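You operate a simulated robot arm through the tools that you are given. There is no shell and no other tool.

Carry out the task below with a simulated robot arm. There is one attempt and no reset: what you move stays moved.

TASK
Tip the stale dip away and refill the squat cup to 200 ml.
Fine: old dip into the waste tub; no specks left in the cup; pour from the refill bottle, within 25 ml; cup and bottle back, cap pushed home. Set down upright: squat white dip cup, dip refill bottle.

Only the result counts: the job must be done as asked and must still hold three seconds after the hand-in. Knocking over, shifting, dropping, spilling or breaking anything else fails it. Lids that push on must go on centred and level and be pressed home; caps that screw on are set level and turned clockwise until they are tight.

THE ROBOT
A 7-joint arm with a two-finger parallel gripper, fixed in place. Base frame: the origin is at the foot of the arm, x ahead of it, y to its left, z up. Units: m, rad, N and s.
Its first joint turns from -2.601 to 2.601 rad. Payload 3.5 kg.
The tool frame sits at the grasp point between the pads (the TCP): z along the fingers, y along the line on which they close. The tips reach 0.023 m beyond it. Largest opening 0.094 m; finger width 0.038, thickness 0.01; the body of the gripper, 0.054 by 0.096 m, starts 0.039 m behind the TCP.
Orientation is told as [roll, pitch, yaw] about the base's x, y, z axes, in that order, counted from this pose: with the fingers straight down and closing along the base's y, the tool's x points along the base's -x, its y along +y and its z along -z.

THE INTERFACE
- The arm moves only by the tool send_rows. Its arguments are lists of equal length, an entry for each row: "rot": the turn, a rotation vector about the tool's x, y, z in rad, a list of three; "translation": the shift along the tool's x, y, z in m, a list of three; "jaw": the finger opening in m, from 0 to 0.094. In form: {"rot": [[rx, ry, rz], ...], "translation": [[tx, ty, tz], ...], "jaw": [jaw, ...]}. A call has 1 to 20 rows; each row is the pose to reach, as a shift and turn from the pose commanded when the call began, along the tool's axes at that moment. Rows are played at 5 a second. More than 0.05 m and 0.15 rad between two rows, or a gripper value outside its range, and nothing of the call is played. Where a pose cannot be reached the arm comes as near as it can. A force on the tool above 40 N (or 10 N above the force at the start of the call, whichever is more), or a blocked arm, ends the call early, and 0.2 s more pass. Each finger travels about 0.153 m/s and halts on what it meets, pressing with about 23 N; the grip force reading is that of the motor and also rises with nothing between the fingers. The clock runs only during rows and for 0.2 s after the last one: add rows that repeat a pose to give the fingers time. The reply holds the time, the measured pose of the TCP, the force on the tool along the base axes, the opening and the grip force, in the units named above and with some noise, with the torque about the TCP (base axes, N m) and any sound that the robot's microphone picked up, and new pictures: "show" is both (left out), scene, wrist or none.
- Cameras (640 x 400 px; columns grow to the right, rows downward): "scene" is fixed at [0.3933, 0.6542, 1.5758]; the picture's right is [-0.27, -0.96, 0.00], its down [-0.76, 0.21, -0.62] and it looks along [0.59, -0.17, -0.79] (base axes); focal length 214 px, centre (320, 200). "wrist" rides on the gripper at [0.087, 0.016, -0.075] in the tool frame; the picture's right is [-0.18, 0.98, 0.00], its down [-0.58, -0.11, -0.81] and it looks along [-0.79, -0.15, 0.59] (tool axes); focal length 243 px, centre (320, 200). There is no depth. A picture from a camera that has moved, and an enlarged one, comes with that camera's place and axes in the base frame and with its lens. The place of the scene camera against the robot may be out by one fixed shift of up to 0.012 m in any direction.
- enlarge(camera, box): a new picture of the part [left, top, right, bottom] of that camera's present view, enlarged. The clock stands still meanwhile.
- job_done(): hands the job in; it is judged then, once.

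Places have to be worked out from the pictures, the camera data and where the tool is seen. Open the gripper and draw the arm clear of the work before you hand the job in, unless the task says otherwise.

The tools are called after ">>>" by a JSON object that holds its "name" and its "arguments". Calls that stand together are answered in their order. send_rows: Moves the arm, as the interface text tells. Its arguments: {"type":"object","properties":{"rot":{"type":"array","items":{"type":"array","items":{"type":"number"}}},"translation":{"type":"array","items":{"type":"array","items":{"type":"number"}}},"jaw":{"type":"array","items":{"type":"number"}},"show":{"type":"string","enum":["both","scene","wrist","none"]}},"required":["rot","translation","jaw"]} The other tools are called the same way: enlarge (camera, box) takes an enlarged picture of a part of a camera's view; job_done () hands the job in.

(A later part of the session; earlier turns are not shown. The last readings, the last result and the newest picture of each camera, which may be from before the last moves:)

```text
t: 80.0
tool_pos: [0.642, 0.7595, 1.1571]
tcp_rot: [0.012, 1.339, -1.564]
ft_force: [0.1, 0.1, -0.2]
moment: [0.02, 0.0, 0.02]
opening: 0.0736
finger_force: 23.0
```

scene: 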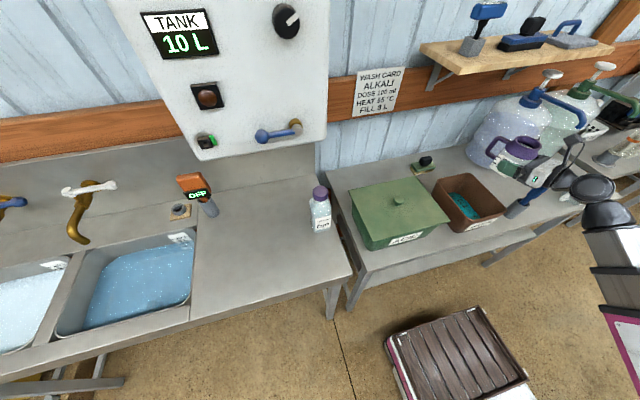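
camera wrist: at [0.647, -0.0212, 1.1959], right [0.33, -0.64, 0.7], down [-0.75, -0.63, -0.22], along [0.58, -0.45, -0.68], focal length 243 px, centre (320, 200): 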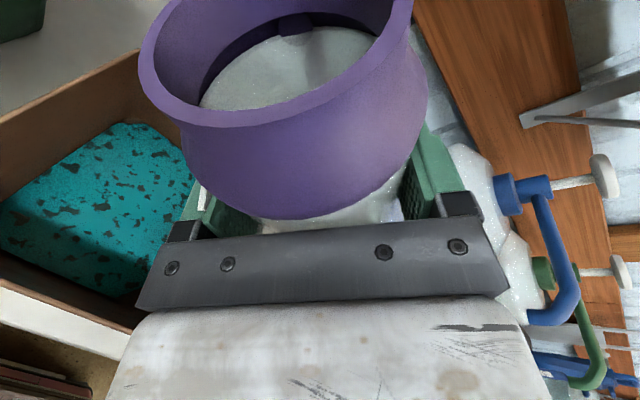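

Holding at (0.642, 0.760, 1.157). I'll move to just above the cup's home spot.

>>> {"name": "send_rows", "arguments": {"rot": [[0, 0, 0], [0, 0, 0], [0, 0, 0], [0, 0, 0], [0, 0, 0], [0, 0, 0], [0, 0, 0]], "translation": [[-0.0262, 0.0093, 0.0198], [-0.0523, 0.0187, 0.0395], [-0.0785, 0.028, 0.0593], [-0.1047, 0.0373, 0.0791], [-0.1308, 0.0467, 0.0988], [-0.157, 0.056, 0.1186], [-0.157, 0.056, 0.1186]], "jaw": [0.06, 0.06, 0.06, 0.06, 0.06, 0.06, 0.06]}}

>>> {"name": "enlarge", "arguments": {"camera": "scene", "box": [180, 220, 280, 310]}}

```text
t: 81.6
tool_pos: [0.6992, 0.8368, 0.9772]
tcp_rot: [0.013, 1.34, -1.568]
ft_force: [-0.4, 0.3, 0.1]
moment: [0.01, 0.0, 0.0]
opening: 0.0736
finger_force: 23.4
camera wrist: at [0.7152, 0.784, 1.0799], right [0.98, -0.05, -0.18], down [-0.11, -0.92, -0.38], along [-0.14, 0.4, -0.91], focal length 243 px, centre (320, 200)
```

scene: 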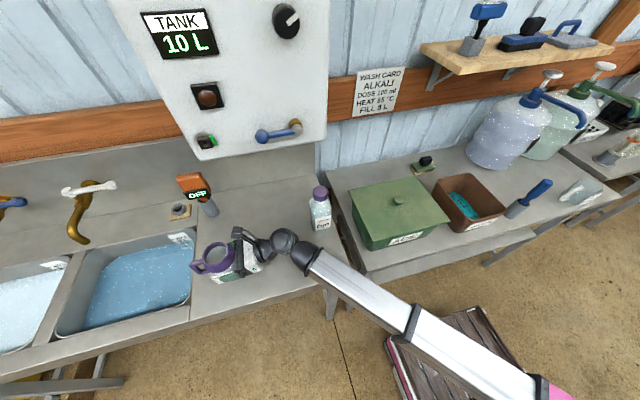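
wrist: 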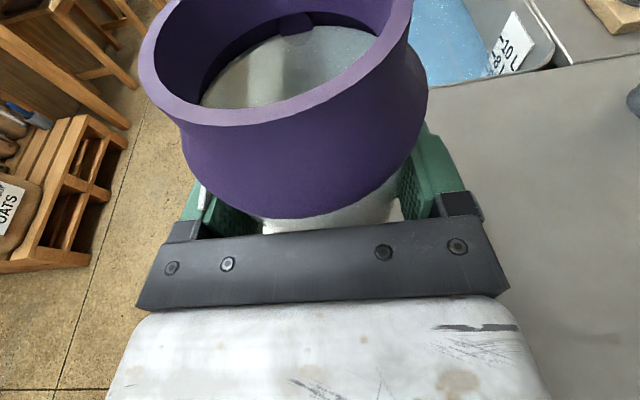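

```text
4.44 times, centred on (230, 265) of scene
camera zoom: at [0.3933, 0.6542, 1.5758], right [-0.27, -0.96, 0.0], down [-0.76, 0.21, -0.62], along [0.59, -0.17, -0.79], focal length 953 px, centre (720, -89)
```

zoom: 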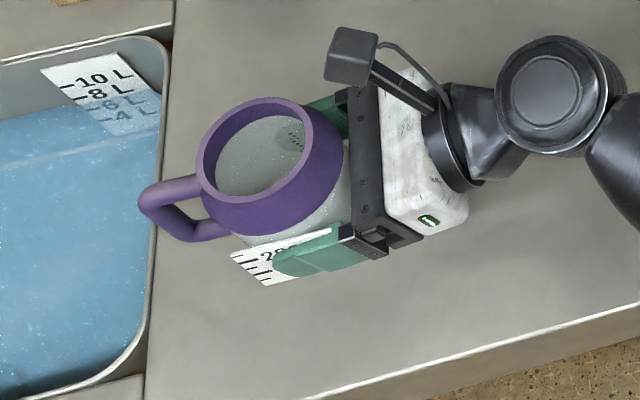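

The cup is empty and clean, right above its home. I'll lower to z 0.919 and then feel for the bench in small steps.

>>> {"name": "send_rows", "arguments": {"rot": [[0, 0, 0], [0, 0, 0], [0, 0, 0], [0, 0, 0]], "translation": [[-0.0245, -0.0002, 0.0065], [-0.049, -0.0004, 0.013], [-0.0561, -0.0006, 0.0156], [-0.0561, -0.0006, 0.0156]], "jaw": [0.06, 0.06, 0.06, 0.06], "show": "none"}}

>>> {"name": "send_rows", "arguments": {"rot": [[0, 0, 0], [0, 0, 0]], "translation": [[-0.001, 0, 0.0002], [-0.001, 0, 0.0002]], "jaw": [0.06, 0.06], "show": "none"}}

```text
t: 82.6
tool_pos: [0.6988, 0.839, 0.9193]
tcp_rot: [0.013, 1.34, -1.566]
ft_force: [0.2, -1.0, -0.9]
moment: [-0.03, -0.01, 0.02]
opening: 0.0735
finger_force: 23.2
```

```text
t: 83.2
tool_pos: [0.6995, 0.8394, 0.9183]
tcp_rot: [0.008, 1.34, -1.568]
ft_force: [-0.2, -0.2, -1.4]
moment: [-0.01, 0.01, 0.03]
opening: 0.0736
finger_force: 23.1
```

No contact yet. I'll take two more 1 mm steps.

>>> {"name": "send_rows", "arguments": {"rot": [[0, 0, 0], [0, 0, 0]], "translation": [[-0.001, 0, 0.0002], [-0.001, 0, 0.0002]], "jaw": [0.06, 0.06], "show": "none"}}

>>> {"name": "send_rows", "arguments": {"rot": [[0, 0, 0], [0, 0, 0]], "translation": [[-0.001, 0, 0.0002], [-0.001, 0, 0.0002]], "jaw": [0.06, 0.06], "show": "none"}}

```text
t: 83.8
tool_pos: [0.6999, 0.8395, 0.9194]
tcp_rot: [0.01, 1.341, -1.568]
ft_force: [-0.1, 0.0, -1.2]
moment: [-0.03, -0.01, -0.05]
opening: 0.0737
finger_force: 22.8
```

```text
t: 84.4
tool_pos: [0.7006, 0.839, 0.9184]
tcp_rot: [0.011, 1.341, -1.568]
ft_force: [-0.1, -0.5, -1.5]
moment: [-0.03, -0.04, 0.0]
opening: 0.0738
finger_force: 22.6
```

Still hanging free, so I'll continue in 1.5 mm steps until the force turns upward.

>>> {"name": "send_rows", "arguments": {"rot": [[0, 0, 0], [0, 0, 0]], "translation": [[-0.0015, 0, 0.0003], [-0.0015, 0, 0.0003]], "jaw": [0.06, 0.06], "show": "none"}}

>>> {"name": "send_rows", "arguments": {"rot": [[0, 0, 0], [0, 0, 0]], "translation": [[-0.001, 0, 0.0002], [-0.001, 0, 0.0002]], "jaw": [0.06, 0.06], "show": "none"}}

```text
t: 85.0
tool_pos: [0.7008, 0.8402, 0.9162]
tcp_rot: [0.01, 1.339, -1.568]
ft_force: [-0.4, -0.5, -0.2]
moment: [-0.02, 0.04, -0.05]
opening: 0.0734
finger_force: 23.3
```

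```text
t: 85.6
tool_pos: [0.7, 0.839, 0.9165]
tcp_rot: [0.009, 1.34, -1.572]
ft_force: [1.0, -1.5, 6.4]
moment: [0.07, 0.24, 0.05]
opening: 0.0737
finger_force: 22.9
```

Contact (6 N). I'll open the jaws and check the cup stays put.

>>> {"name": "send_rows", "arguments": {"rot": [[0, 0, 0], [0, 0, 0], [0, 0, 0], [0, 0, 0]], "translation": [[0.0005, 0, 0], [0.0005, 0, 0], [0.0005, 0, 0], [0.0005, 0, 0]], "jaw": [0.08, 0.094, 0.094, 0.094], "show": "scene"}}

>>> {"name": "enlarge", "arguments": {"camera": "scene", "box": [180, 220, 280, 310]}}

```text
t: 86.6
tool_pos: [0.699, 0.8397, 0.917]
tcp_rot: [0.011, 1.338, -1.567]
ft_force: [1.0, -0.4, 2.3]
moment: [-0.16, -0.01, 0.08]
opening: 0.094
finger_force: 0.1
```

scene: 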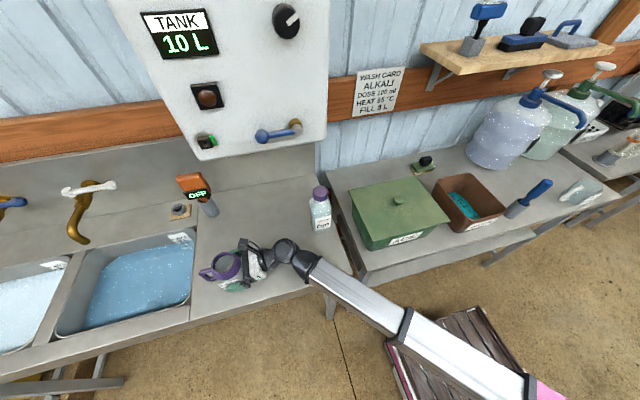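

```text
4.44 times, centred on (230, 265) of scene
camera zoom: at [0.3933, 0.6542, 1.5758], right [-0.27, -0.96, 0.0], down [-0.76, 0.21, -0.62], along [0.59, -0.17, -0.79], focal length 953 px, centre (720, -89)
```

zoom: 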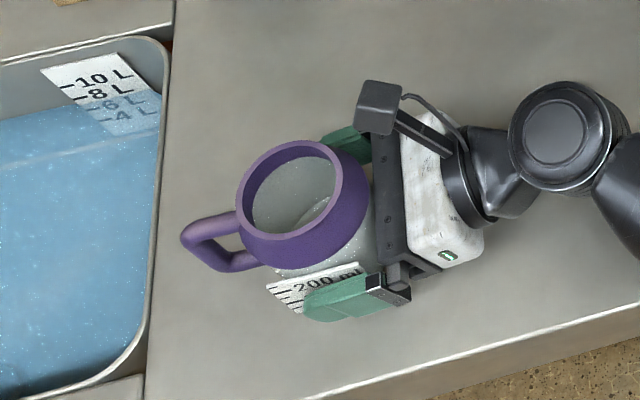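

The cup sits exactly where it was. I'll rise straight up clear of it.

>>> {"name": "send_rows", "arguments": {"rot": [[0, 0, 0], [0, 0, 0], [0, 0, 0], [0, 0, 0], [0, 0, 0], [0, 0, 0]], "translation": [[0.0146, 0, -0.0035], [0.039, 0, -0.0092], [0.068, 0, -0.0161], [0.0974, 0, -0.023], [0.1265, 0, -0.0299], [0.1265, 0, -0.0299]], "jaw": [0.094, 0.094, 0.094, 0.094, 0.094, 0.094], "show": "scene"}}

>>> {"name": "enlarge", "arguments": {"camera": "scene", "box": [180, 220, 280, 310]}}

```text
t: 88.0
tool_pos: [0.6985, 0.8395, 1.0465]
tcp_rot: [0.01, 1.339, -1.568]
ft_force: [-0.1, -0.4, -0.3]
moment: [-0.02, -0.02, 0.01]
opening: 0.0939
finger_force: 0.1
```

scene: 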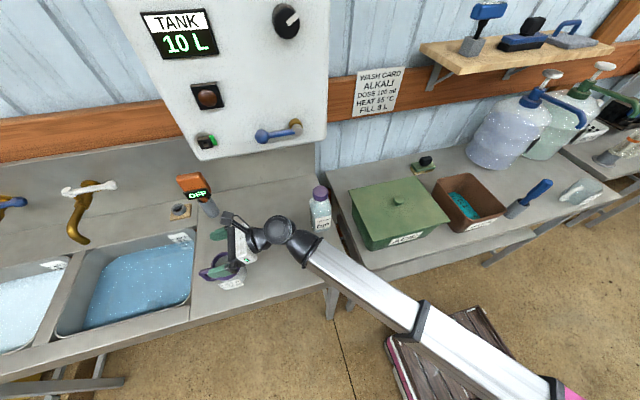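

```text
4.44 times, centred on (230, 265) of scene
camera zoom: at [0.3933, 0.6542, 1.5758], right [-0.27, -0.96, 0.0], down [-0.76, 0.21, -0.62], along [0.59, -0.17, -0.79], focal length 953 px, centre (720, -89)
```

zoom: 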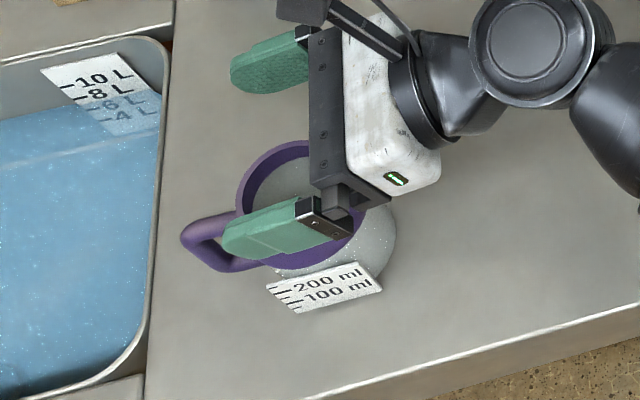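

The cup stands untouched at home. Next I'll rise, pull back, and bring the tool vertical for uncapping the bottle.

>>> {"name": "send_rows", "arguments": {"rot": [[0, 0, 0], [0, 0, 0], [0, 0, 0], [0, -0.134, 0], [0, -0.268, 0], [0, -0.402, 0], [0, -0.536, 0], [0, -0.67, 0], [0, -0.804, 0], [0, -0.938, 0], [0, -1.072, 0], [0, -1.206, 0], [0, -1.339, 0], [0, -1.339, 0]], "translation": [[0.035, 0, -0.008], [0.07, 0, -0.016], [0.0973, 0, -0.023], [0.0922, -0.0081, -0.0444], [0.0872, -0.0161, -0.0658], [0.0821, -0.0242, -0.0872], [0.0771, -0.0323, -0.1086], [0.072, -0.0404, -0.1301], [0.0669, -0.0484, -0.1515], [0.0619, -0.0565, -0.1729], [0.0568, -0.0646, -0.1943], [0.0518, -0.0726, -0.2157], [0.0467, -0.0807, -0.2371], [0.0467, -0.0807, -0.2371]], "jaw": [0.094, 0.094, 0.094, 0.094, 0.094, 0.094, 0.094, 0.094, 0.094, 0.094, 0.094, 0.094, 0.094, 0.094], "show": "none"}}

>>> {"name": "send_rows", "arguments": {"rot": [[0, 0, -0.143], [0, 0, -0.286], [0, 0, -0.429], [0, 0, -0.572], [0, 0, -0.715], [0, 0, -0.858], [0, 0, -1.001], [0, 0, -1.144], [0, 0, -1.287], [0, 0, -1.43], [0, 0, -1.568], [0, 0, -1.568]], "translation": [[0, 0, 0], [0, 0, 0], [0, 0, 0], [0, 0, 0], [0, 0, 0], [0, 0, 0], [0, 0, 0], [0, 0, 0], [0, 0, 0], [0, 0, 0], [0, 0, 0], [0, 0, 0]], "jaw": [0.094, 0.094, 0.094, 0.094, 0.094, 0.094, 0.094, 0.094, 0.094, 0.094, 0.094, 0.094], "show": "both"}}

```text
t: 91.0
tool_pos: [0.618, 0.621, 1.1448]
tcp_rot: [0.003, -0.002, -1.576]
ft_force: [0.0, -0.2, -0.4]
moment: [0.01, -0.02, -0.02]
opening: 0.0941
finger_force: 0.1
```

```text
t: 93.6
tool_pos: [0.6162, 0.6201, 1.145]
tcp_rot: [-0.002, -0.002, -0.009]
ft_force: [0.4, 1.4, 0.8]
moment: [-0.03, -0.02, -0.02]
opening: 0.0939
finger_force: 0.1
camera wrist: at [0.53, 0.6368, 1.2206], right [0.19, 0.98, 0.0], down [0.58, -0.11, 0.81], along [0.79, -0.15, -0.59], focal length 243 px, centre (320, 200)
```

scene: 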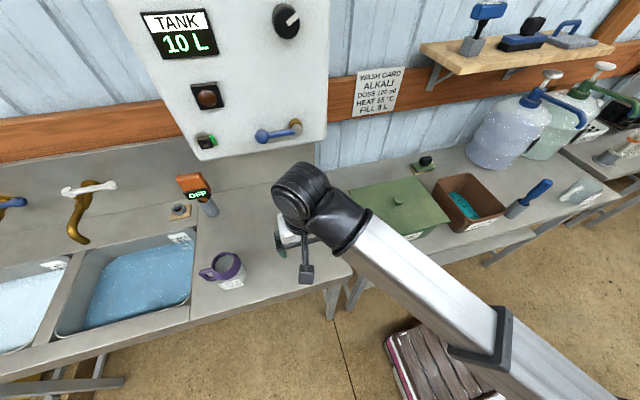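
wrist: 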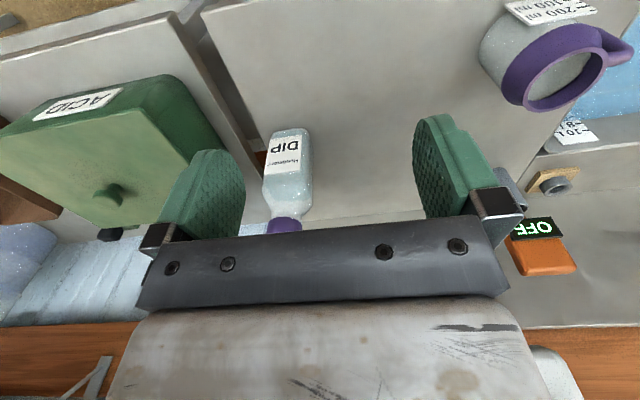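

The tool is vertical and I can see the bottle. I'll move over its cap at z 1.13.

>>> {"name": "send_rows", "arguments": {"rot": [[0, 0, 0], [0, 0, 0], [0, 0, 0], [0, 0, 0], [0, 0, 0], [0, 0, 0]], "translation": [[-0.0374, -0.0166, 0.002], [-0.0748, -0.0332, 0.004], [-0.1122, -0.0498, 0.006], [-0.1496, -0.0664, 0.008], [-0.187, -0.083, 0.01], [-0.187, -0.083, 0.01]], "jaw": [0.094, 0.094, 0.094, 0.094, 0.094, 0.094], "show": "both"}}

```text
t: 95.0
tool_pos: [0.803, 0.5363, 1.1375]
tcp_rot: [-0.002, -0.003, -0.011]
ft_force: [-0.1, -0.2, -0.7]
moment: [0.02, -0.02, -0.02]
opening: 0.0939
finger_force: 0.0
camera wrist: at [0.7167, 0.5524, 1.2115], right [0.19, 0.98, 0.0], down [0.58, -0.12, 0.81], along [0.79, -0.16, -0.59], focal length 243 px, centre (320, 200)
```

scene: 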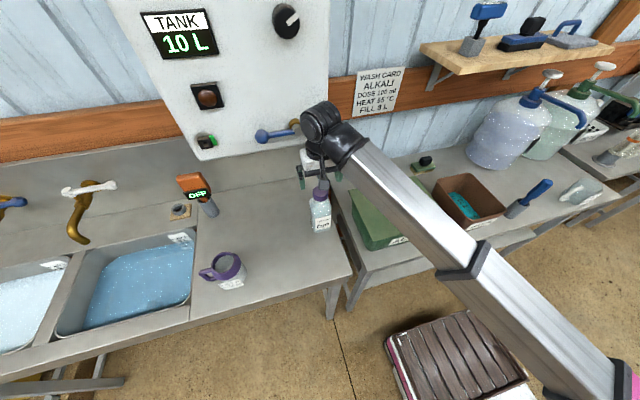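
wrist: 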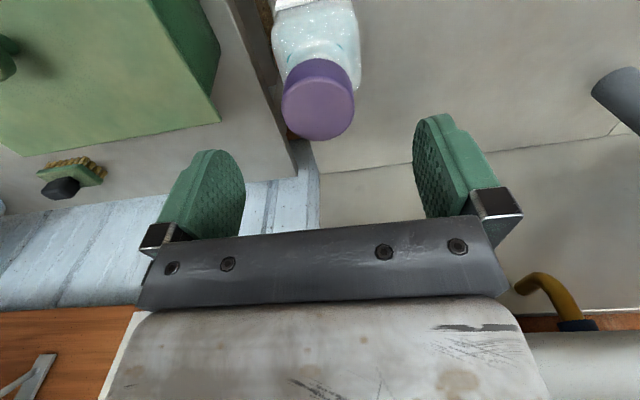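

Right over the cap (centre ≈ (0.802, 0.535)). I'll descend so the pads wrap the cap and then close on it.

>>> {"name": "send_rows", "arguments": {"rot": [[0, 0, 0], [0, 0, 0], [0, 0, 0], [0, 0, 0]], "translation": [[0.0005, -0.001, 0.025], [0.001, -0.0015, 0.05], [0.001, -0.0015, 0.0615], [0.001, -0.0015, 0.0615]], "jaw": [0.094, 0.094, 0.094, 0.094], "show": "none"}}

>>> {"name": "send_rows", "arguments": {"rot": [[0, 0, 0], [0, 0, 0], [0, 0, 0], [0, 0, 0], [0, 0, 0]], "translation": [[0, 0, 0], [0, 0, 0], [0, 0, 0], [0, 0, 0], [0, 0, 0]], "jaw": [0.075, 0.06, 0.045, 0.035, 0.035], "show": "both"}}

>>> {"name": "enlarge", "arguments": {"camera": "scene", "box": [270, 140, 370, 250]}}

```text
t: 96.0
tool_pos: [0.8006, 0.534, 1.0765]
tcp_rot: [0.0, -0.003, -0.012]
ft_force: [0.6, 0.9, -0.1]
moment: [0.02, 0.0, -0.01]
opening: 0.0941
finger_force: 0.0
```

```text
t: 97.2
tool_pos: [0.8009, 0.5343, 1.0768]
tcp_rot: [0.0, -0.002, -0.011]
ft_force: [0.6, -0.2, 0.1]
moment: [0.0, 0.01, 0.0]
opening: 0.0463
finger_force: 22.8
camera wrist: at [0.7147, 0.55, 1.1509], right [0.19, 0.98, 0.0], down [0.58, -0.12, 0.81], along [0.79, -0.16, -0.59], focal length 243 px, centre (320, 200)
```

scene: 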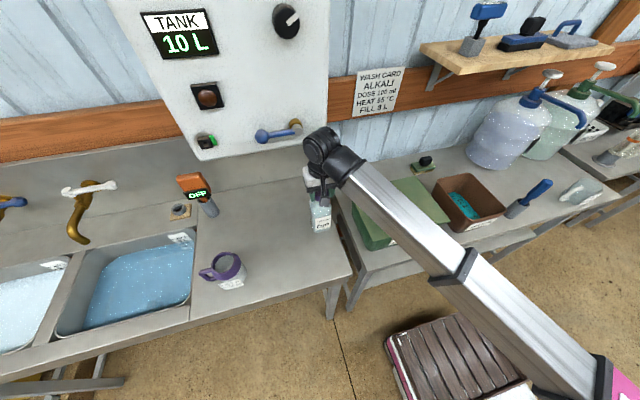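
wrist: 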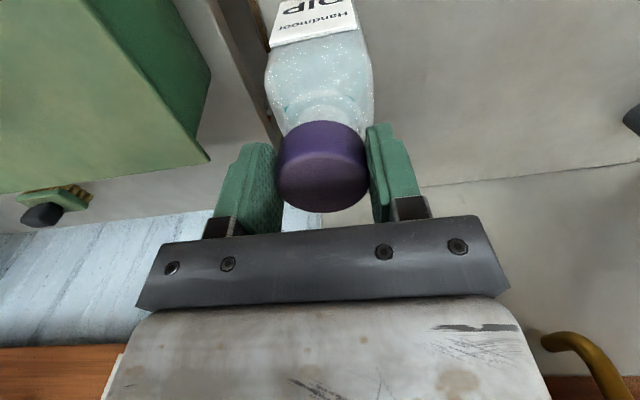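

```text
3.64 times, centred on (320, 195) of scene
camera zoom: at [0.3933, 0.6542, 1.5758], right [-0.27, -0.96, 0.0], down [-0.76, 0.21, -0.62], along [0.59, -0.17, -0.79], focal length 780 px, centre (320, 218)
```

zoom: 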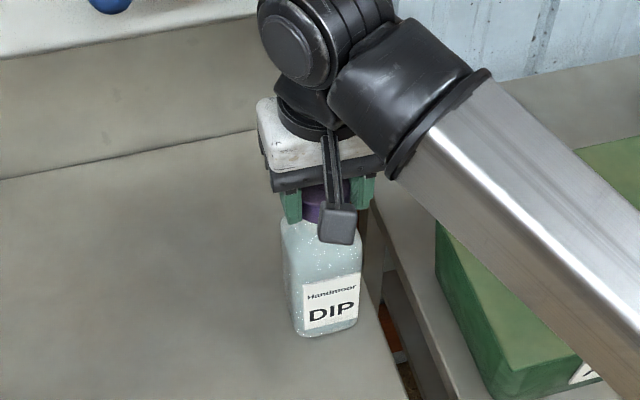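

The cap is gripped (46 mm). I'll pull up gently by 10 mm and see whether the cap comes off or the bottle lifts.

>>> {"name": "send_rows", "arguments": {"rot": [[0, 0, 0], [0, 0, 0], [0, 0, 0]], "translation": [[0, 0, -0.004], [0, 0, -0.008], [0, 0, -0.01]], "jaw": [0.035, 0.035, 0.035], "show": "both"}}

>>> {"name": "enlarge", "arguments": {"camera": "wrist", "box": [230, 0, 420, 220]}}

```text
t: 98.0
tool_pos: [0.8005, 0.5338, 1.0848]
tcp_rot: [0.001, -0.003, -0.01]
ft_force: [0.0, -0.2, 0.4]
moment: [-0.03, 0.02, -0.01]
opening: 0.0466
finger_force: 22.9
camera wrist: at [0.7153, 0.5503, 1.1596], right [0.19, 0.98, 0.0], down [0.58, -0.12, 0.81], along [0.79, -0.16, -0.59], focal length 243 px, centre (320, 200)
```

scene: 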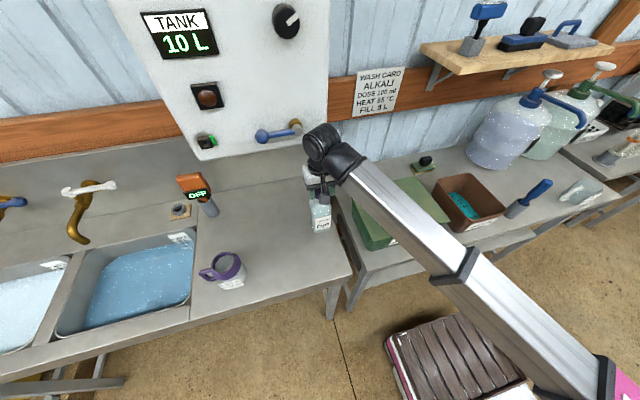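
wrist: 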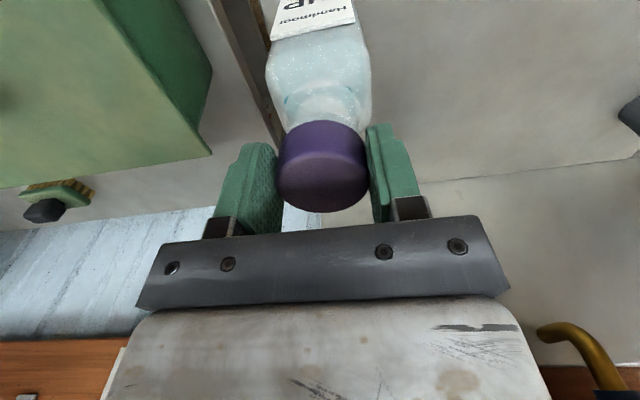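

```text
1.82 times, centred on (325, 110) of wrist
camera zoom: at [0.7153, 0.5503, 1.1596], right [0.19, 0.98, 0.0], down [0.58, -0.12, 0.81], along [0.79, -0.16, -0.59], focal length 441 px, centre (311, 364)
```

zoom: 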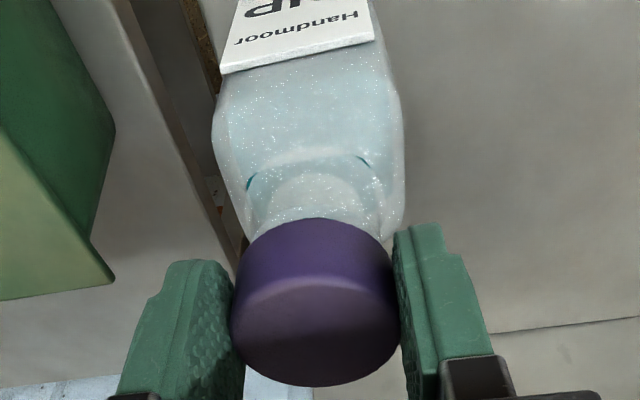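

There is no load and the bottle stays down, so the cap is sliding off freely. I'll raise further to clear the neck.

>>> {"name": "send_rows", "arguments": {"rot": [[0, 0, 0], [0, 0, 0], [0, 0, 0], [0, 0, 0]], "translation": [[0, 0, -0.01], [0, 0, -0.025], [0, 0, -0.05], [0, 0, -0.06]], "jaw": [0.035, 0.035, 0.035, 0.035], "show": "both"}}

>>> {"name": "enlarge", "arguments": {"camera": "scene", "box": [270, 140, 370, 250]}}

>>> {"name": "enlarge", "arguments": {"camera": "wrist", "box": [230, 0, 420, 220]}}

```text
t: 99.0
tool_pos: [0.8011, 0.534, 1.1437]
tcp_rot: [-0.001, -0.002, -0.01]
ft_force: [0.6, -0.9, -0.3]
moment: [0.01, -0.02, -0.02]
opening: 0.0463
finger_force: 23.2
camera wrist: at [0.7147, 0.5503, 1.2194], right [0.19, 0.98, 0.0], down [0.58, -0.12, 0.81], along [0.79, -0.16, -0.59], focal length 243 px, centre (320, 200)
```

scene: 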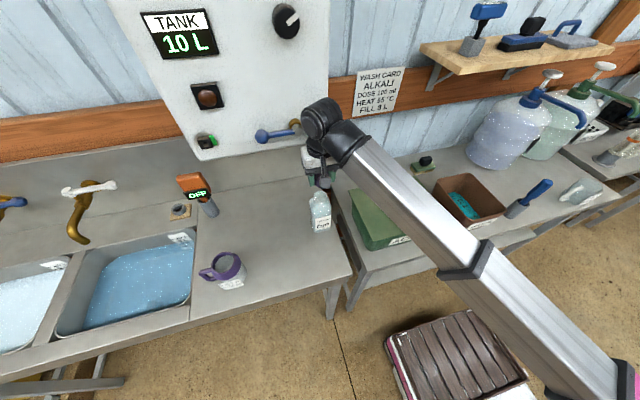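
wrist: 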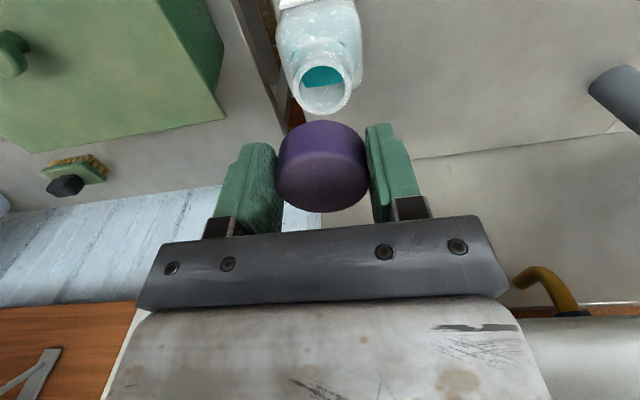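

```text
3.64 times, centred on (320, 195) of scene
camera zoom: at [0.3933, 0.6542, 1.5758], right [-0.27, -0.96, 0.0], down [-0.76, 0.21, -0.62], along [0.59, -0.17, -0.79], focal length 780 px, centre (320, 218)
```

zoom: 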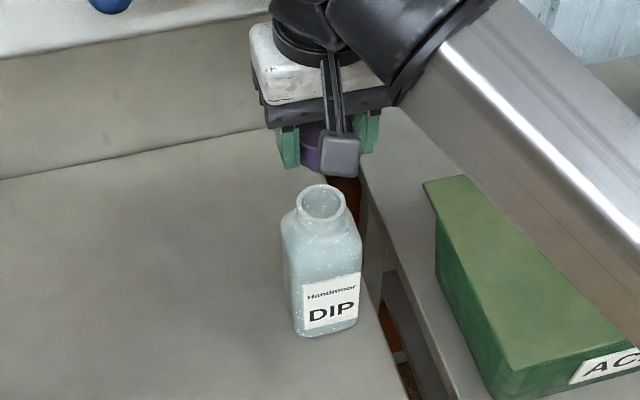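

```text
1.82 times, centred on (325, 110) of wrist
camera zoom: at [0.7147, 0.5503, 1.2194], right [0.19, 0.98, 0.0], down [0.58, -0.12, 0.81], along [0.79, -0.16, -0.59], focal length 441 px, centre (311, 364)
```

zoom: 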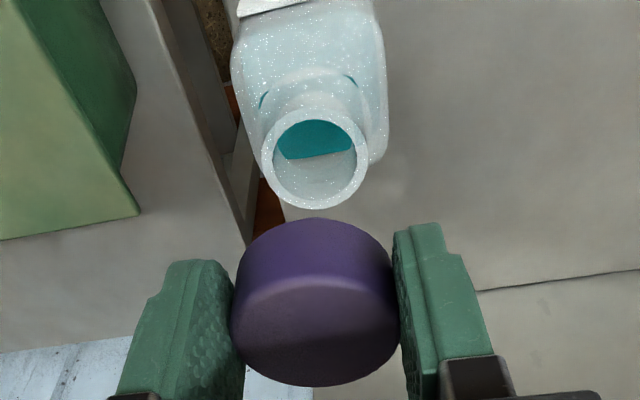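

The cap is off and the teal dip shows in the bottle mouth. I'll carry the cap to a free spot on the bench at about (0.65, 0.67).

>>> {"name": "send_rows", "arguments": {"rot": [[0, 0, 0], [0, 0, 0], [0, 0, 0], [0, 0, 0], [0, 0, 0], [0, 0, 0], [0, 0, 0], [0, 0, 0]], "translation": [[0.0305, 0.0268, 0], [0.061, 0.0536, 0], [0.0915, 0.0804, 0.01], [0.122, 0.1072, 0.03], [0.1525, 0.134, 0.06], [0.1525, 0.134, 0.1], [0.1525, 0.134, 0.14], [0.1525, 0.134, 0.14]], "jaw": [0.035, 0.035, 0.035, 0.035, 0.035, 0.035, 0.035, 0.035], "show": "both"}}

```text
refused: row 5 steps farther than a row can; nothing moved
```

The step was slightly too long, so I'll resend it with smaller steps.

>>> {"name": "send_rows", "arguments": {"rot": [[0, 0, 0], [0, 0, 0], [0, 0, 0], [0, 0, 0], [0, 0, 0], [0, 0, 0], [0, 0, 0], [0, 0, 0], [0, 0, 0]], "translation": [[0.0305, 0.0268, 0], [0.061, 0.0536, 0], [0.0915, 0.0804, 0.005], [0.122, 0.1072, 0.015], [0.1525, 0.134, 0.03], [0.1525, 0.134, 0.07], [0.1525, 0.134, 0.11], [0.1525, 0.134, 0.14], [0.1525, 0.134, 0.14]], "jaw": [0.035, 0.035, 0.035, 0.035, 0.035, 0.035, 0.035, 0.035, 0.035], "show": "both"}}

```text
t: 101.0
tool_pos: [0.6503, 0.6693, 1.0035]
tcp_rot: [0.0, -0.004, -0.011]
ft_force: [-0.3, -0.5, -0.3]
moment: [-0.03, -0.02, 0.0]
opening: 0.0462
finger_force: 23.0
camera wrist: at [0.5647, 0.6858, 1.0785], right [0.19, 0.98, 0.0], down [0.58, -0.12, 0.81], along [0.79, -0.16, -0.59], focal length 243 px, centre (320, 200)
```

scene: 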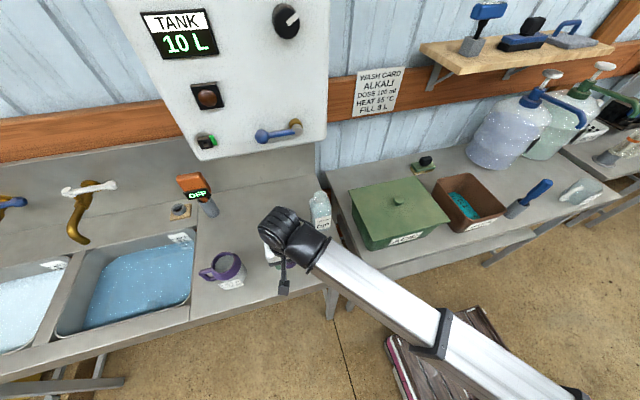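
wrist: 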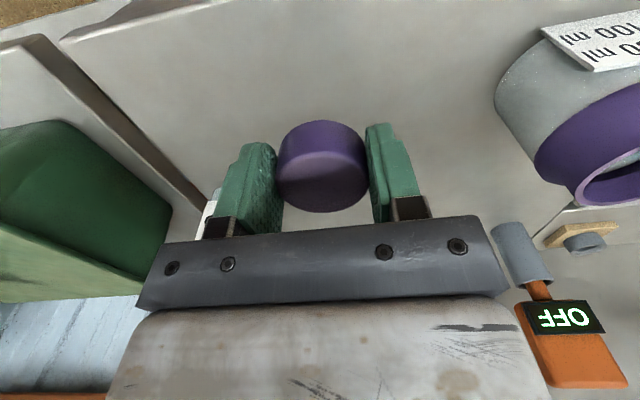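

Above the spot. I'll lower nearly to the bench, then feel for contact.

>>> {"name": "send_rows", "arguments": {"rot": [[0, 0, 0], [0, 0, 0], [0, 0, 0], [0, 0, 0]], "translation": [[0, 0, 0.04], [0, 0, 0.08], [0, 0, 0.098], [0, 0, 0.098]], "jaw": [0.035, 0.035, 0.035, 0.035], "show": "none"}}

>>> {"name": "send_rows", "arguments": {"rot": [[0, 0, 0], [0, 0, 0]], "translation": [[0, 0, 0.0015], [0, 0, 0.003]], "jaw": [0.035, 0.035], "show": "none"}}

>>> {"name": "send_rows", "arguments": {"rot": [[0, 0, 0], [0, 0, 0]], "translation": [[0, 0, 0.001], [0, 0, 0.002]], "jaw": [0.035, 0.035], "show": "none"}}

```text
t: 102.0
tool_pos: [0.6499, 0.6699, 0.9076]
tcp_rot: [0.002, -0.003, -0.01]
ft_force: [0.8, 5.3, 20.8]
moment: [0.14, -0.2, 0.06]
opening: 0.0465
finger_force: 22.4
```

```text
t: 102.5
tool_pos: [0.6505, 0.6693, 0.9074]
tcp_rot: [0.003, -0.004, -0.009]
ft_force: [-2.0, -1.1, 13.2]
moment: [-0.03, 0.0, -0.05]
opening: 0.0466
finger_force: 23.0
stopped in row 2: the force on the tool passed its limit at 43 N (the readings are from after the stop); the commanded pose is now the measured one
```

```text
t: 103.2
tool_pos: [0.6511, 0.6688, 0.9082]
tcp_rot: [0.003, -0.007, -0.012]
ft_force: [-2.9, -2.3, 14.5]
moment: [-0.09, 0.03, 0.0]
opening: 0.0462
finger_force: 23.1
stopped in row 2: the force on the tool passed its limit at 41 N (the readings are from after the stop); the commanded pose is now the measured one
```

The cap is on the bench (contact at TCP z≈0.907). I'll release it and rise.

>>> {"name": "send_rows", "arguments": {"rot": [[0, 0, 0], [0, 0, 0], [0, 0, 0], [0, 0, 0]], "translation": [[0, 0, -0.001], [0, 0, -0.001], [0, 0, -0.001], [0, 0, -0.001]], "jaw": [0.045, 0.065, 0.08, 0.08], "show": "none"}}

>>> {"name": "send_rows", "arguments": {"rot": [[0, 0, 0], [0, 0, 0], [0, 0, 0], [0, 0, 0], [0, 0, 0], [0, 0, 0]], "translation": [[0, 0, -0.02], [0, 0, -0.05], [0, 0, -0.09], [0, 0, -0.13], [0, 0, -0.17], [0, 0, -0.2]], "jaw": [0.08, 0.08, 0.09, 0.094, 0.094, 0.094], "show": "both"}}

```text
t: 104.2
tool_pos: [0.6506, 0.6704, 0.906]
tcp_rot: [0.004, -0.007, -0.009]
ft_force: [0.2, 0.0, 0.2]
moment: [-0.01, -0.03, -0.01]
opening: 0.0801
finger_force: 0.0
```

```text
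t: 105.6
tool_pos: [0.6491, 0.6686, 1.1056]
tcp_rot: [0.004, -0.006, -0.012]
ft_force: [-0.8, -0.1, 0.4]
moment: [0.03, 0.0, -0.01]
opening: 0.0941
finger_force: 0.1
camera wrist: at [0.5633, 0.6852, 1.1817], right [0.19, 0.98, 0.0], down [0.58, -0.12, 0.81], along [0.79, -0.15, -0.59], focal length 243 px, centre (320, 200)
```

scene: 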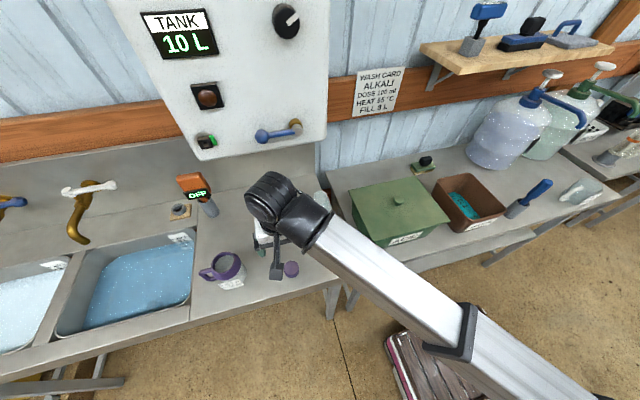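
wrist: 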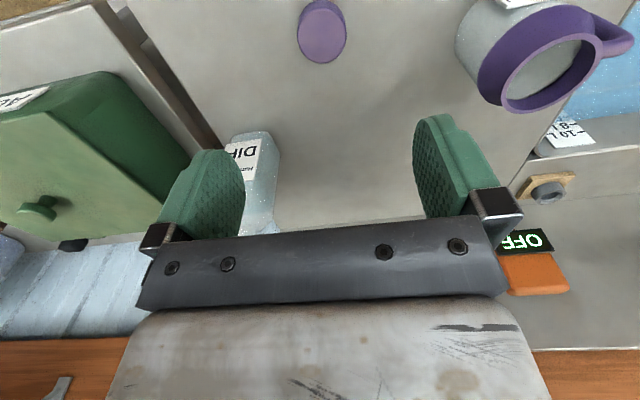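

The cap stands upright on the bench near (0.65, 0.67). I'll go back to the bottle with the side-grasp orientation (pitch out toward +x).

>>> {"name": "send_rows", "arguments": {"rot": [[0, -0.14, 0], [0, -0.28, 0], [0, -0.42, 0], [0, -0.56, 0], [0, -0.7, 0], [0, -0.84, 0], [0, -0.98, 0], [0, -1.12, 0], [0, -1.255, 0], [0, -1.255, 0]], "translation": [[0.011, -0.0148, 0], [0.022, -0.0296, 0], [0.033, -0.0444, 0], [0.044, -0.0592, 0], [0.055, -0.074, 0], [0.066, -0.0888, 0], [0.077, -0.1036, 0], [0.088, -0.1184, 0], [0.0984, -0.1332, 0], [0.0984, -0.1332, 0]], "jaw": [0.094, 0.094, 0.094, 0.094, 0.094, 0.094, 0.094, 0.094, 0.094, 0.094], "show": "both"}}

```text
t: 107.8
tool_pos: [0.5495, 0.5358, 1.1063]
tcp_rot: [0.016, -1.264, -0.023]
ft_force: [0.3, 0.5, 0.1]
moment: [-0.01, 0.0, -0.03]
opening: 0.0942
finger_force: 0.1
camera wrist: at [0.454, 0.5536, 1.0475], right [0.07, 0.98, 0.18], down [-0.59, -0.11, 0.8], along [0.8, -0.16, 0.58], focal length 243 px, centre (320, 200)
```

scene: 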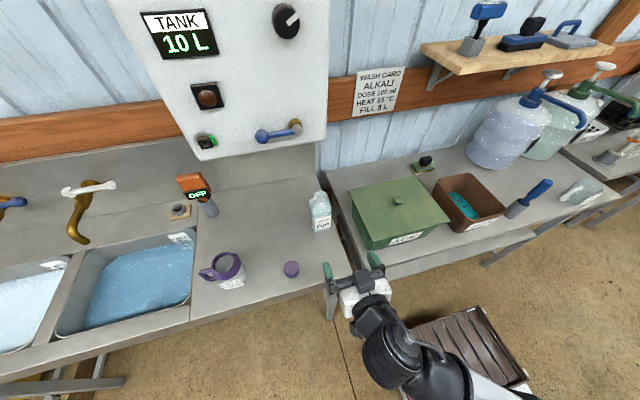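
wrist: 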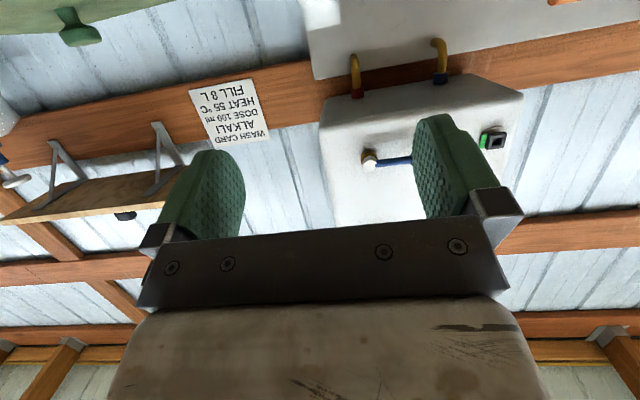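

The orientation matches the earlier grasp. I'll move in front of the bottle at z 0.972.

>>> {"name": "send_rows", "arguments": {"rot": [[0, 0, 0], [0, 0, 0], [0, 0, 0], [0, 0, 0], [0, 0, 0]], "translation": [[0.0237, 0.0003, 0.0365], [0.0474, 0.0005, 0.073], [0.071, 0.0008, 0.1095], [0.0947, 0.001, 0.146], [0.0947, 0.001, 0.146]], "jaw": [0.094, 0.094, 0.094, 0.094, 0.094], "show": "both"}}

```text
t: 109.0
tool_pos: [0.6607, 0.5388, 0.9706]
tcp_rot: [0.013, -1.263, -0.021]
ft_force: [0.3, -1.6, 0.8]
moment: [0.0, 0.01, -0.01]
opening: 0.0937
finger_force: 0.0
camera wrist: at [0.5647, 0.5554, 0.912], right [0.07, 0.98, 0.18], down [-0.59, -0.11, 0.8], along [0.8, -0.16, 0.57], focal length 243 px, centre (320, 200)
```

scene: 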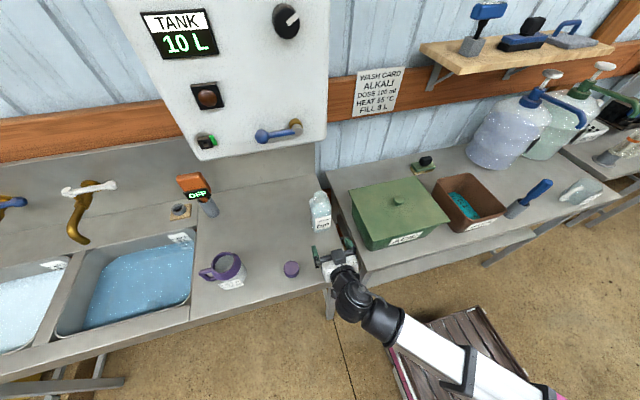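
wrist: 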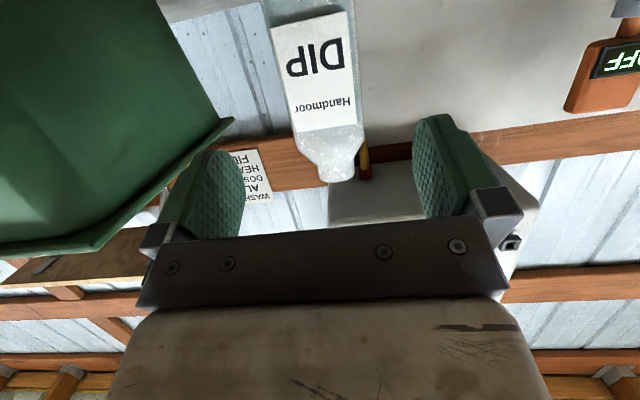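

The open bottle is centred between the pads. I'll advance and grip it as before.

>>> {"name": "send_rows", "arguments": {"rot": [[0, 0, 0], [0, 0, 0], [0, 0, 0], [0, 0, 0], [0, 0, 0]], "translation": [[-0.0115, -0.0003, 0.0365], [-0.0231, -0.0006, 0.073], [-0.0347, -0.0009, 0.1095], [-0.0405, -0.001, 0.1278], [-0.0405, -0.001, 0.1278]], "jaw": [0.094, 0.094, 0.094, 0.094, 0.094], "show": "none"}}

>>> {"name": "send_rows", "arguments": {"rot": [[0, 0, 0], [0, 0, 0], [0, 0, 0], [0, 0, 0]], "translation": [[0, 0, 0], [0, 0, 0], [0, 0, 0], [0, 0, 0]], "jaw": [0.082, 0.072, 0.06, 0.05], "show": "both"}}

```text
t: 110.2
tool_pos: [0.7954, 0.5341, 0.9721]
tcp_rot: [0.013, -1.262, -0.021]
ft_force: [0.3, -0.4, -0.2]
moment: [-0.01, -0.02, 0.0]
opening: 0.0939
finger_force: 0.1
```

```text
t: 111.2
tool_pos: [0.7959, 0.5338, 0.9729]
tcp_rot: [0.014, -1.262, -0.021]
ft_force: [0.4, -1.4, 1.1]
moment: [-0.21, 0.0, 0.01]
opening: 0.068
finger_force: 23.0
camera wrist: at [0.6986, 0.5509, 0.9132], right [0.07, 0.98, 0.18], down [-0.59, -0.11, 0.8], along [0.8, -0.16, 0.57], focal length 243 px, centre (320, 200)
```

scene: 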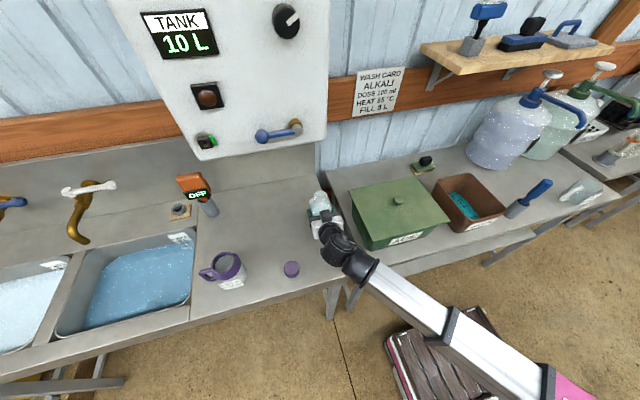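
wrist: 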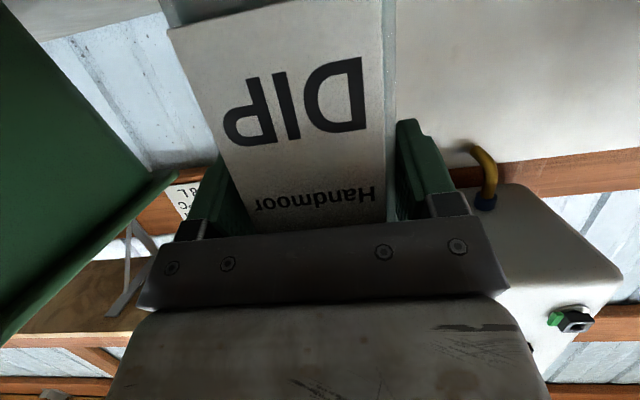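

Gripped at 68 mm. I'll lift smoothly and take several weight readings as the tare for the pour.

>>> {"name": "send_rows", "arguments": {"rot": [[0, 0, 0], [0, 0, 0], [0, 0, 0], [0, 0, 0], [0, 0, 0], [0, 0, 0], [0, 0, 0]], "translation": [[-0.0076, 0, -0.0024], [-0.0191, 0, -0.006], [-0.0334, 0, -0.0106], [-0.0477, 0, -0.0151], [-0.0572, 0, -0.0181], [-0.0572, 0, -0.0181], [-0.0572, 0, -0.0181]], "jaw": [0.05, 0.05, 0.05, 0.05, 0.05, 0.05, 0.05], "show": "none"}}

>>> {"name": "send_rows", "arguments": {"rot": [[0, 0, 0]], "translation": [[0, 0, 0]], "jaw": [0.05], "show": "none"}}

>>> {"name": "send_rows", "arguments": {"rot": [[0, 0, 0]], "translation": [[0, 0, 0]], "jaw": [0.05], "show": "none"}}

>>> {"name": "send_rows", "arguments": {"rot": [[0, 0, 0]], "translation": [[0, 0, 0]], "jaw": [0.05], "show": "none"}}

>>> {"name": "send_rows", "arguments": {"rot": [[0, 0, 0]], "translation": [[0, 0, 0]], "jaw": [0.05], "show": "none"}}

>>> {"name": "send_rows", "arguments": {"rot": [[0, 0, 0]], "translation": [[0, 0, 0]], "jaw": [0.05], "show": "none"}}

>>> {"name": "send_rows", "arguments": {"rot": [[0, 0, 0]], "translation": [[0, 0, 0]], "jaw": [0.05], "show": "none"}}

```text
t: 112.8
tool_pos: [0.7954, 0.5349, 1.0313]
tcp_rot: [0.014, -1.261, -0.022]
ft_force: [-0.3, -0.2, -4.9]
moment: [-0.02, 0.06, 0.01]
opening: 0.0677
finger_force: 22.7
```

```text
t: 113.2
tool_pos: [0.796, 0.5358, 1.0323]
tcp_rot: [0.012, -1.262, -0.024]
ft_force: [0.8, -1.1, -4.5]
moment: [0.0, 0.07, -0.04]
opening: 0.0678
finger_force: 23.3
```

```text
t: 113.6
tool_pos: [0.7958, 0.5351, 1.0328]
tcp_rot: [0.012, -1.26, -0.022]
ft_force: [-0.2, -0.7, -4.9]
moment: [-0.03, 0.08, 0.01]
opening: 0.0681
finger_force: 22.2
```

```text
t: 114.0
tool_pos: [0.7963, 0.535, 1.0322]
tcp_rot: [0.012, -1.261, -0.023]
ft_force: [0.0, 0.1, -4.5]
moment: [-0.01, 0.06, 0.01]
opening: 0.0679
finger_force: 23.2
```

```text
t: 114.4
tool_pos: [0.7966, 0.5371, 1.0319]
tcp_rot: [0.013, -1.262, -0.022]
ft_force: [-0.5, -0.2, -4.7]
moment: [-0.01, 0.05, -0.02]
opening: 0.068
finger_force: 23.0
```

```text
t: 114.8
tool_pos: [0.7958, 0.5352, 1.0317]
tcp_rot: [0.012, -1.262, -0.023]
ft_force: [-0.1, -0.1, -4.4]
moment: [-0.03, 0.07, -0.03]
opening: 0.068
finger_force: 23.3
```

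```text
t: 115.2
tool_pos: [0.7953, 0.5358, 1.0328]
tcp_rot: [0.012, -1.261, -0.02]
ft_force: [0.1, 1.2, -4.6]
moment: [-0.03, 0.01, 0.01]
opening: 0.0677
finger_force: 23.2
```

The tare reads about 4.64 N (bottle without cap, mean of 7), so 200 ml poured should bring it to about 2.7 N. I'll carry the open bottle, upright and slowly, toward the near side of the cup.

>>> {"name": "send_rows", "arguments": {"rot": [[0, 0, 0], [0, 0, 0], [0, 0, 0], [0, 0, 0], [0, 0, 0], [0, 0, 0], [0, 0, 0], [0, 0, 0], [0, 0, 0], [0, 0, 0], [0, 0, 0]], "translation": [[-0.001, 0.008, -0.004], [-0.003, 0.024, -0.012], [-0.006, 0.044, -0.022], [-0.009, 0.066, -0.033], [-0.012, 0.088, -0.044], [-0.015, 0.11, -0.055], [-0.018, 0.132, -0.067], [-0.021, 0.15, -0.077], [-0.0225, 0.161, -0.083], [-0.023, 0.1646, -0.0842], [-0.023, 0.1646, -0.0842]], "jaw": [0.05, 0.05, 0.05, 0.05, 0.05, 0.05, 0.05, 0.05, 0.05, 0.05, 0.05], "show": "both"}}

```text
t: 117.6
tool_pos: [0.7238, 0.7008, 1.0795]
tcp_rot: [0.011, -1.262, -0.024]
ft_force: [0.1, -0.5, -4.1]
moment: [-0.04, 0.06, 0.01]
opening: 0.0678
finger_force: 23.1
camera wrist: at [0.6267, 0.7178, 1.0197], right [0.07, 0.98, 0.18], down [-0.59, -0.11, 0.8], along [0.8, -0.16, 0.57], focal length 243 px, centre (320, 200)
```

scene: 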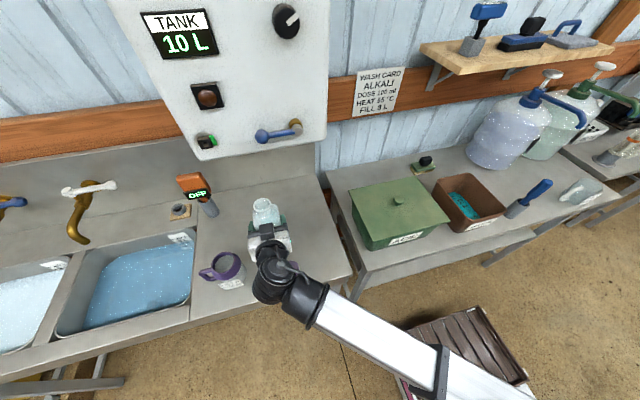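
wrist: 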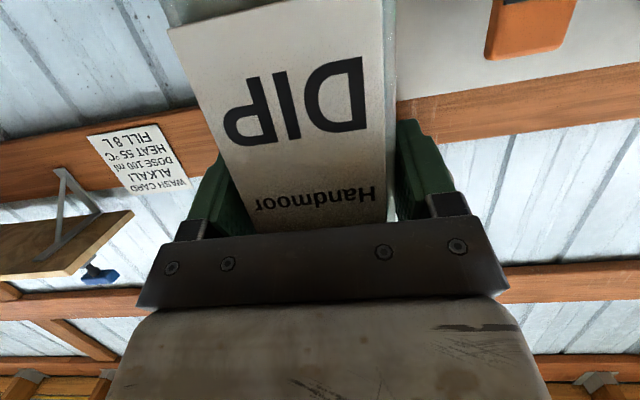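

The pose is reachable. I'll start tilting the bottle (top toward the cup) to about 34° and close in slightly, then check.

>>> {"name": "send_rows", "arguments": {"rot": [[0, 0, -0.06], [0, 0, -0.14], [0, 0, -0.23], [0, 0, -0.32], [0, 0, -0.41], [0, 0, -0.5], [0, 0, -0.56], [0, 0, -0.6], [0, 0, -0.6]], "translation": [[0.002, 0.003, 0.001], [0.005, 0.008, 0.002], [0.008, 0.014, 0.003], [0.011, 0.02, 0.004], [0.014, 0.026, 0.005], [0.017, 0.031, 0.0055], [0.019, 0.034, 0.006], [0.0193, 0.035, 0.006], [0.0193, 0.035, 0.006]], "jaw": [0.05, 0.05, 0.05, 0.05, 0.05, 0.05, 0.05, 0.05, 0.05], "show": "both"}}

>>> {"name": "enlarge", "arguments": {"camera": "scene", "box": [190, 180, 310, 310]}}

```text
t: 119.6
tool_pos: [0.7254, 0.7367, 1.0577]
tcp_rot: [-1.052, -0.907, 1.14]
ft_force: [0.1, 0.7, -4.5]
moment: [0.05, 0.08, 0.01]
opening: 0.0679
finger_force: 23.4
camera wrist: at [0.629, 0.7007, 1.0046], right [-0.11, 0.92, -0.38], down [-0.6, 0.24, 0.76], along [0.79, 0.32, 0.52], focal length 243 px, centre (320, 200)
```

scene: 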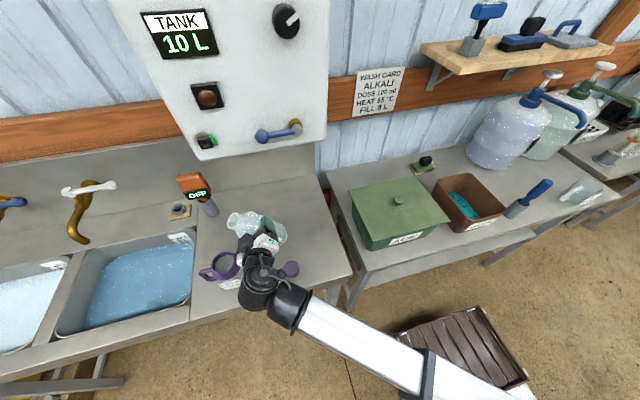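
wrist: 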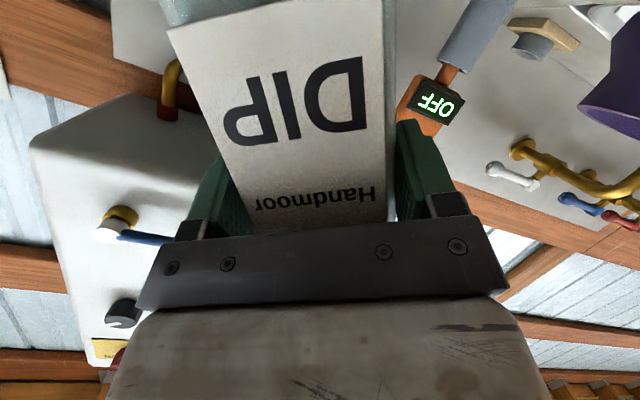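

```text
3.08 times, centred on (250, 245) of scene
camera zoom: at [0.3933, 0.6542, 1.5758], right [-0.27, -0.96, 0.0], down [-0.76, 0.21, -0.62], along [0.59, -0.17, -0.79], focal length 660 px, centre (535, 62)
```

zoom: 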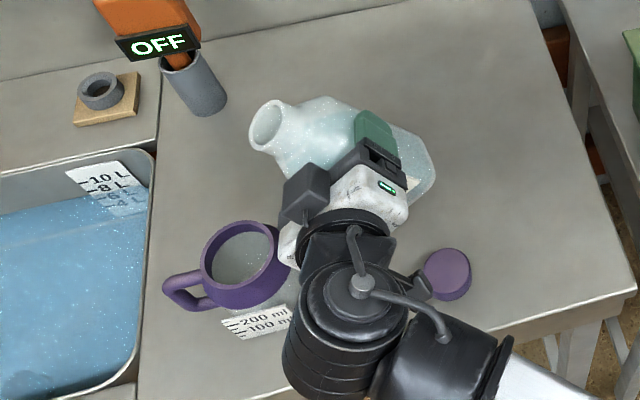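

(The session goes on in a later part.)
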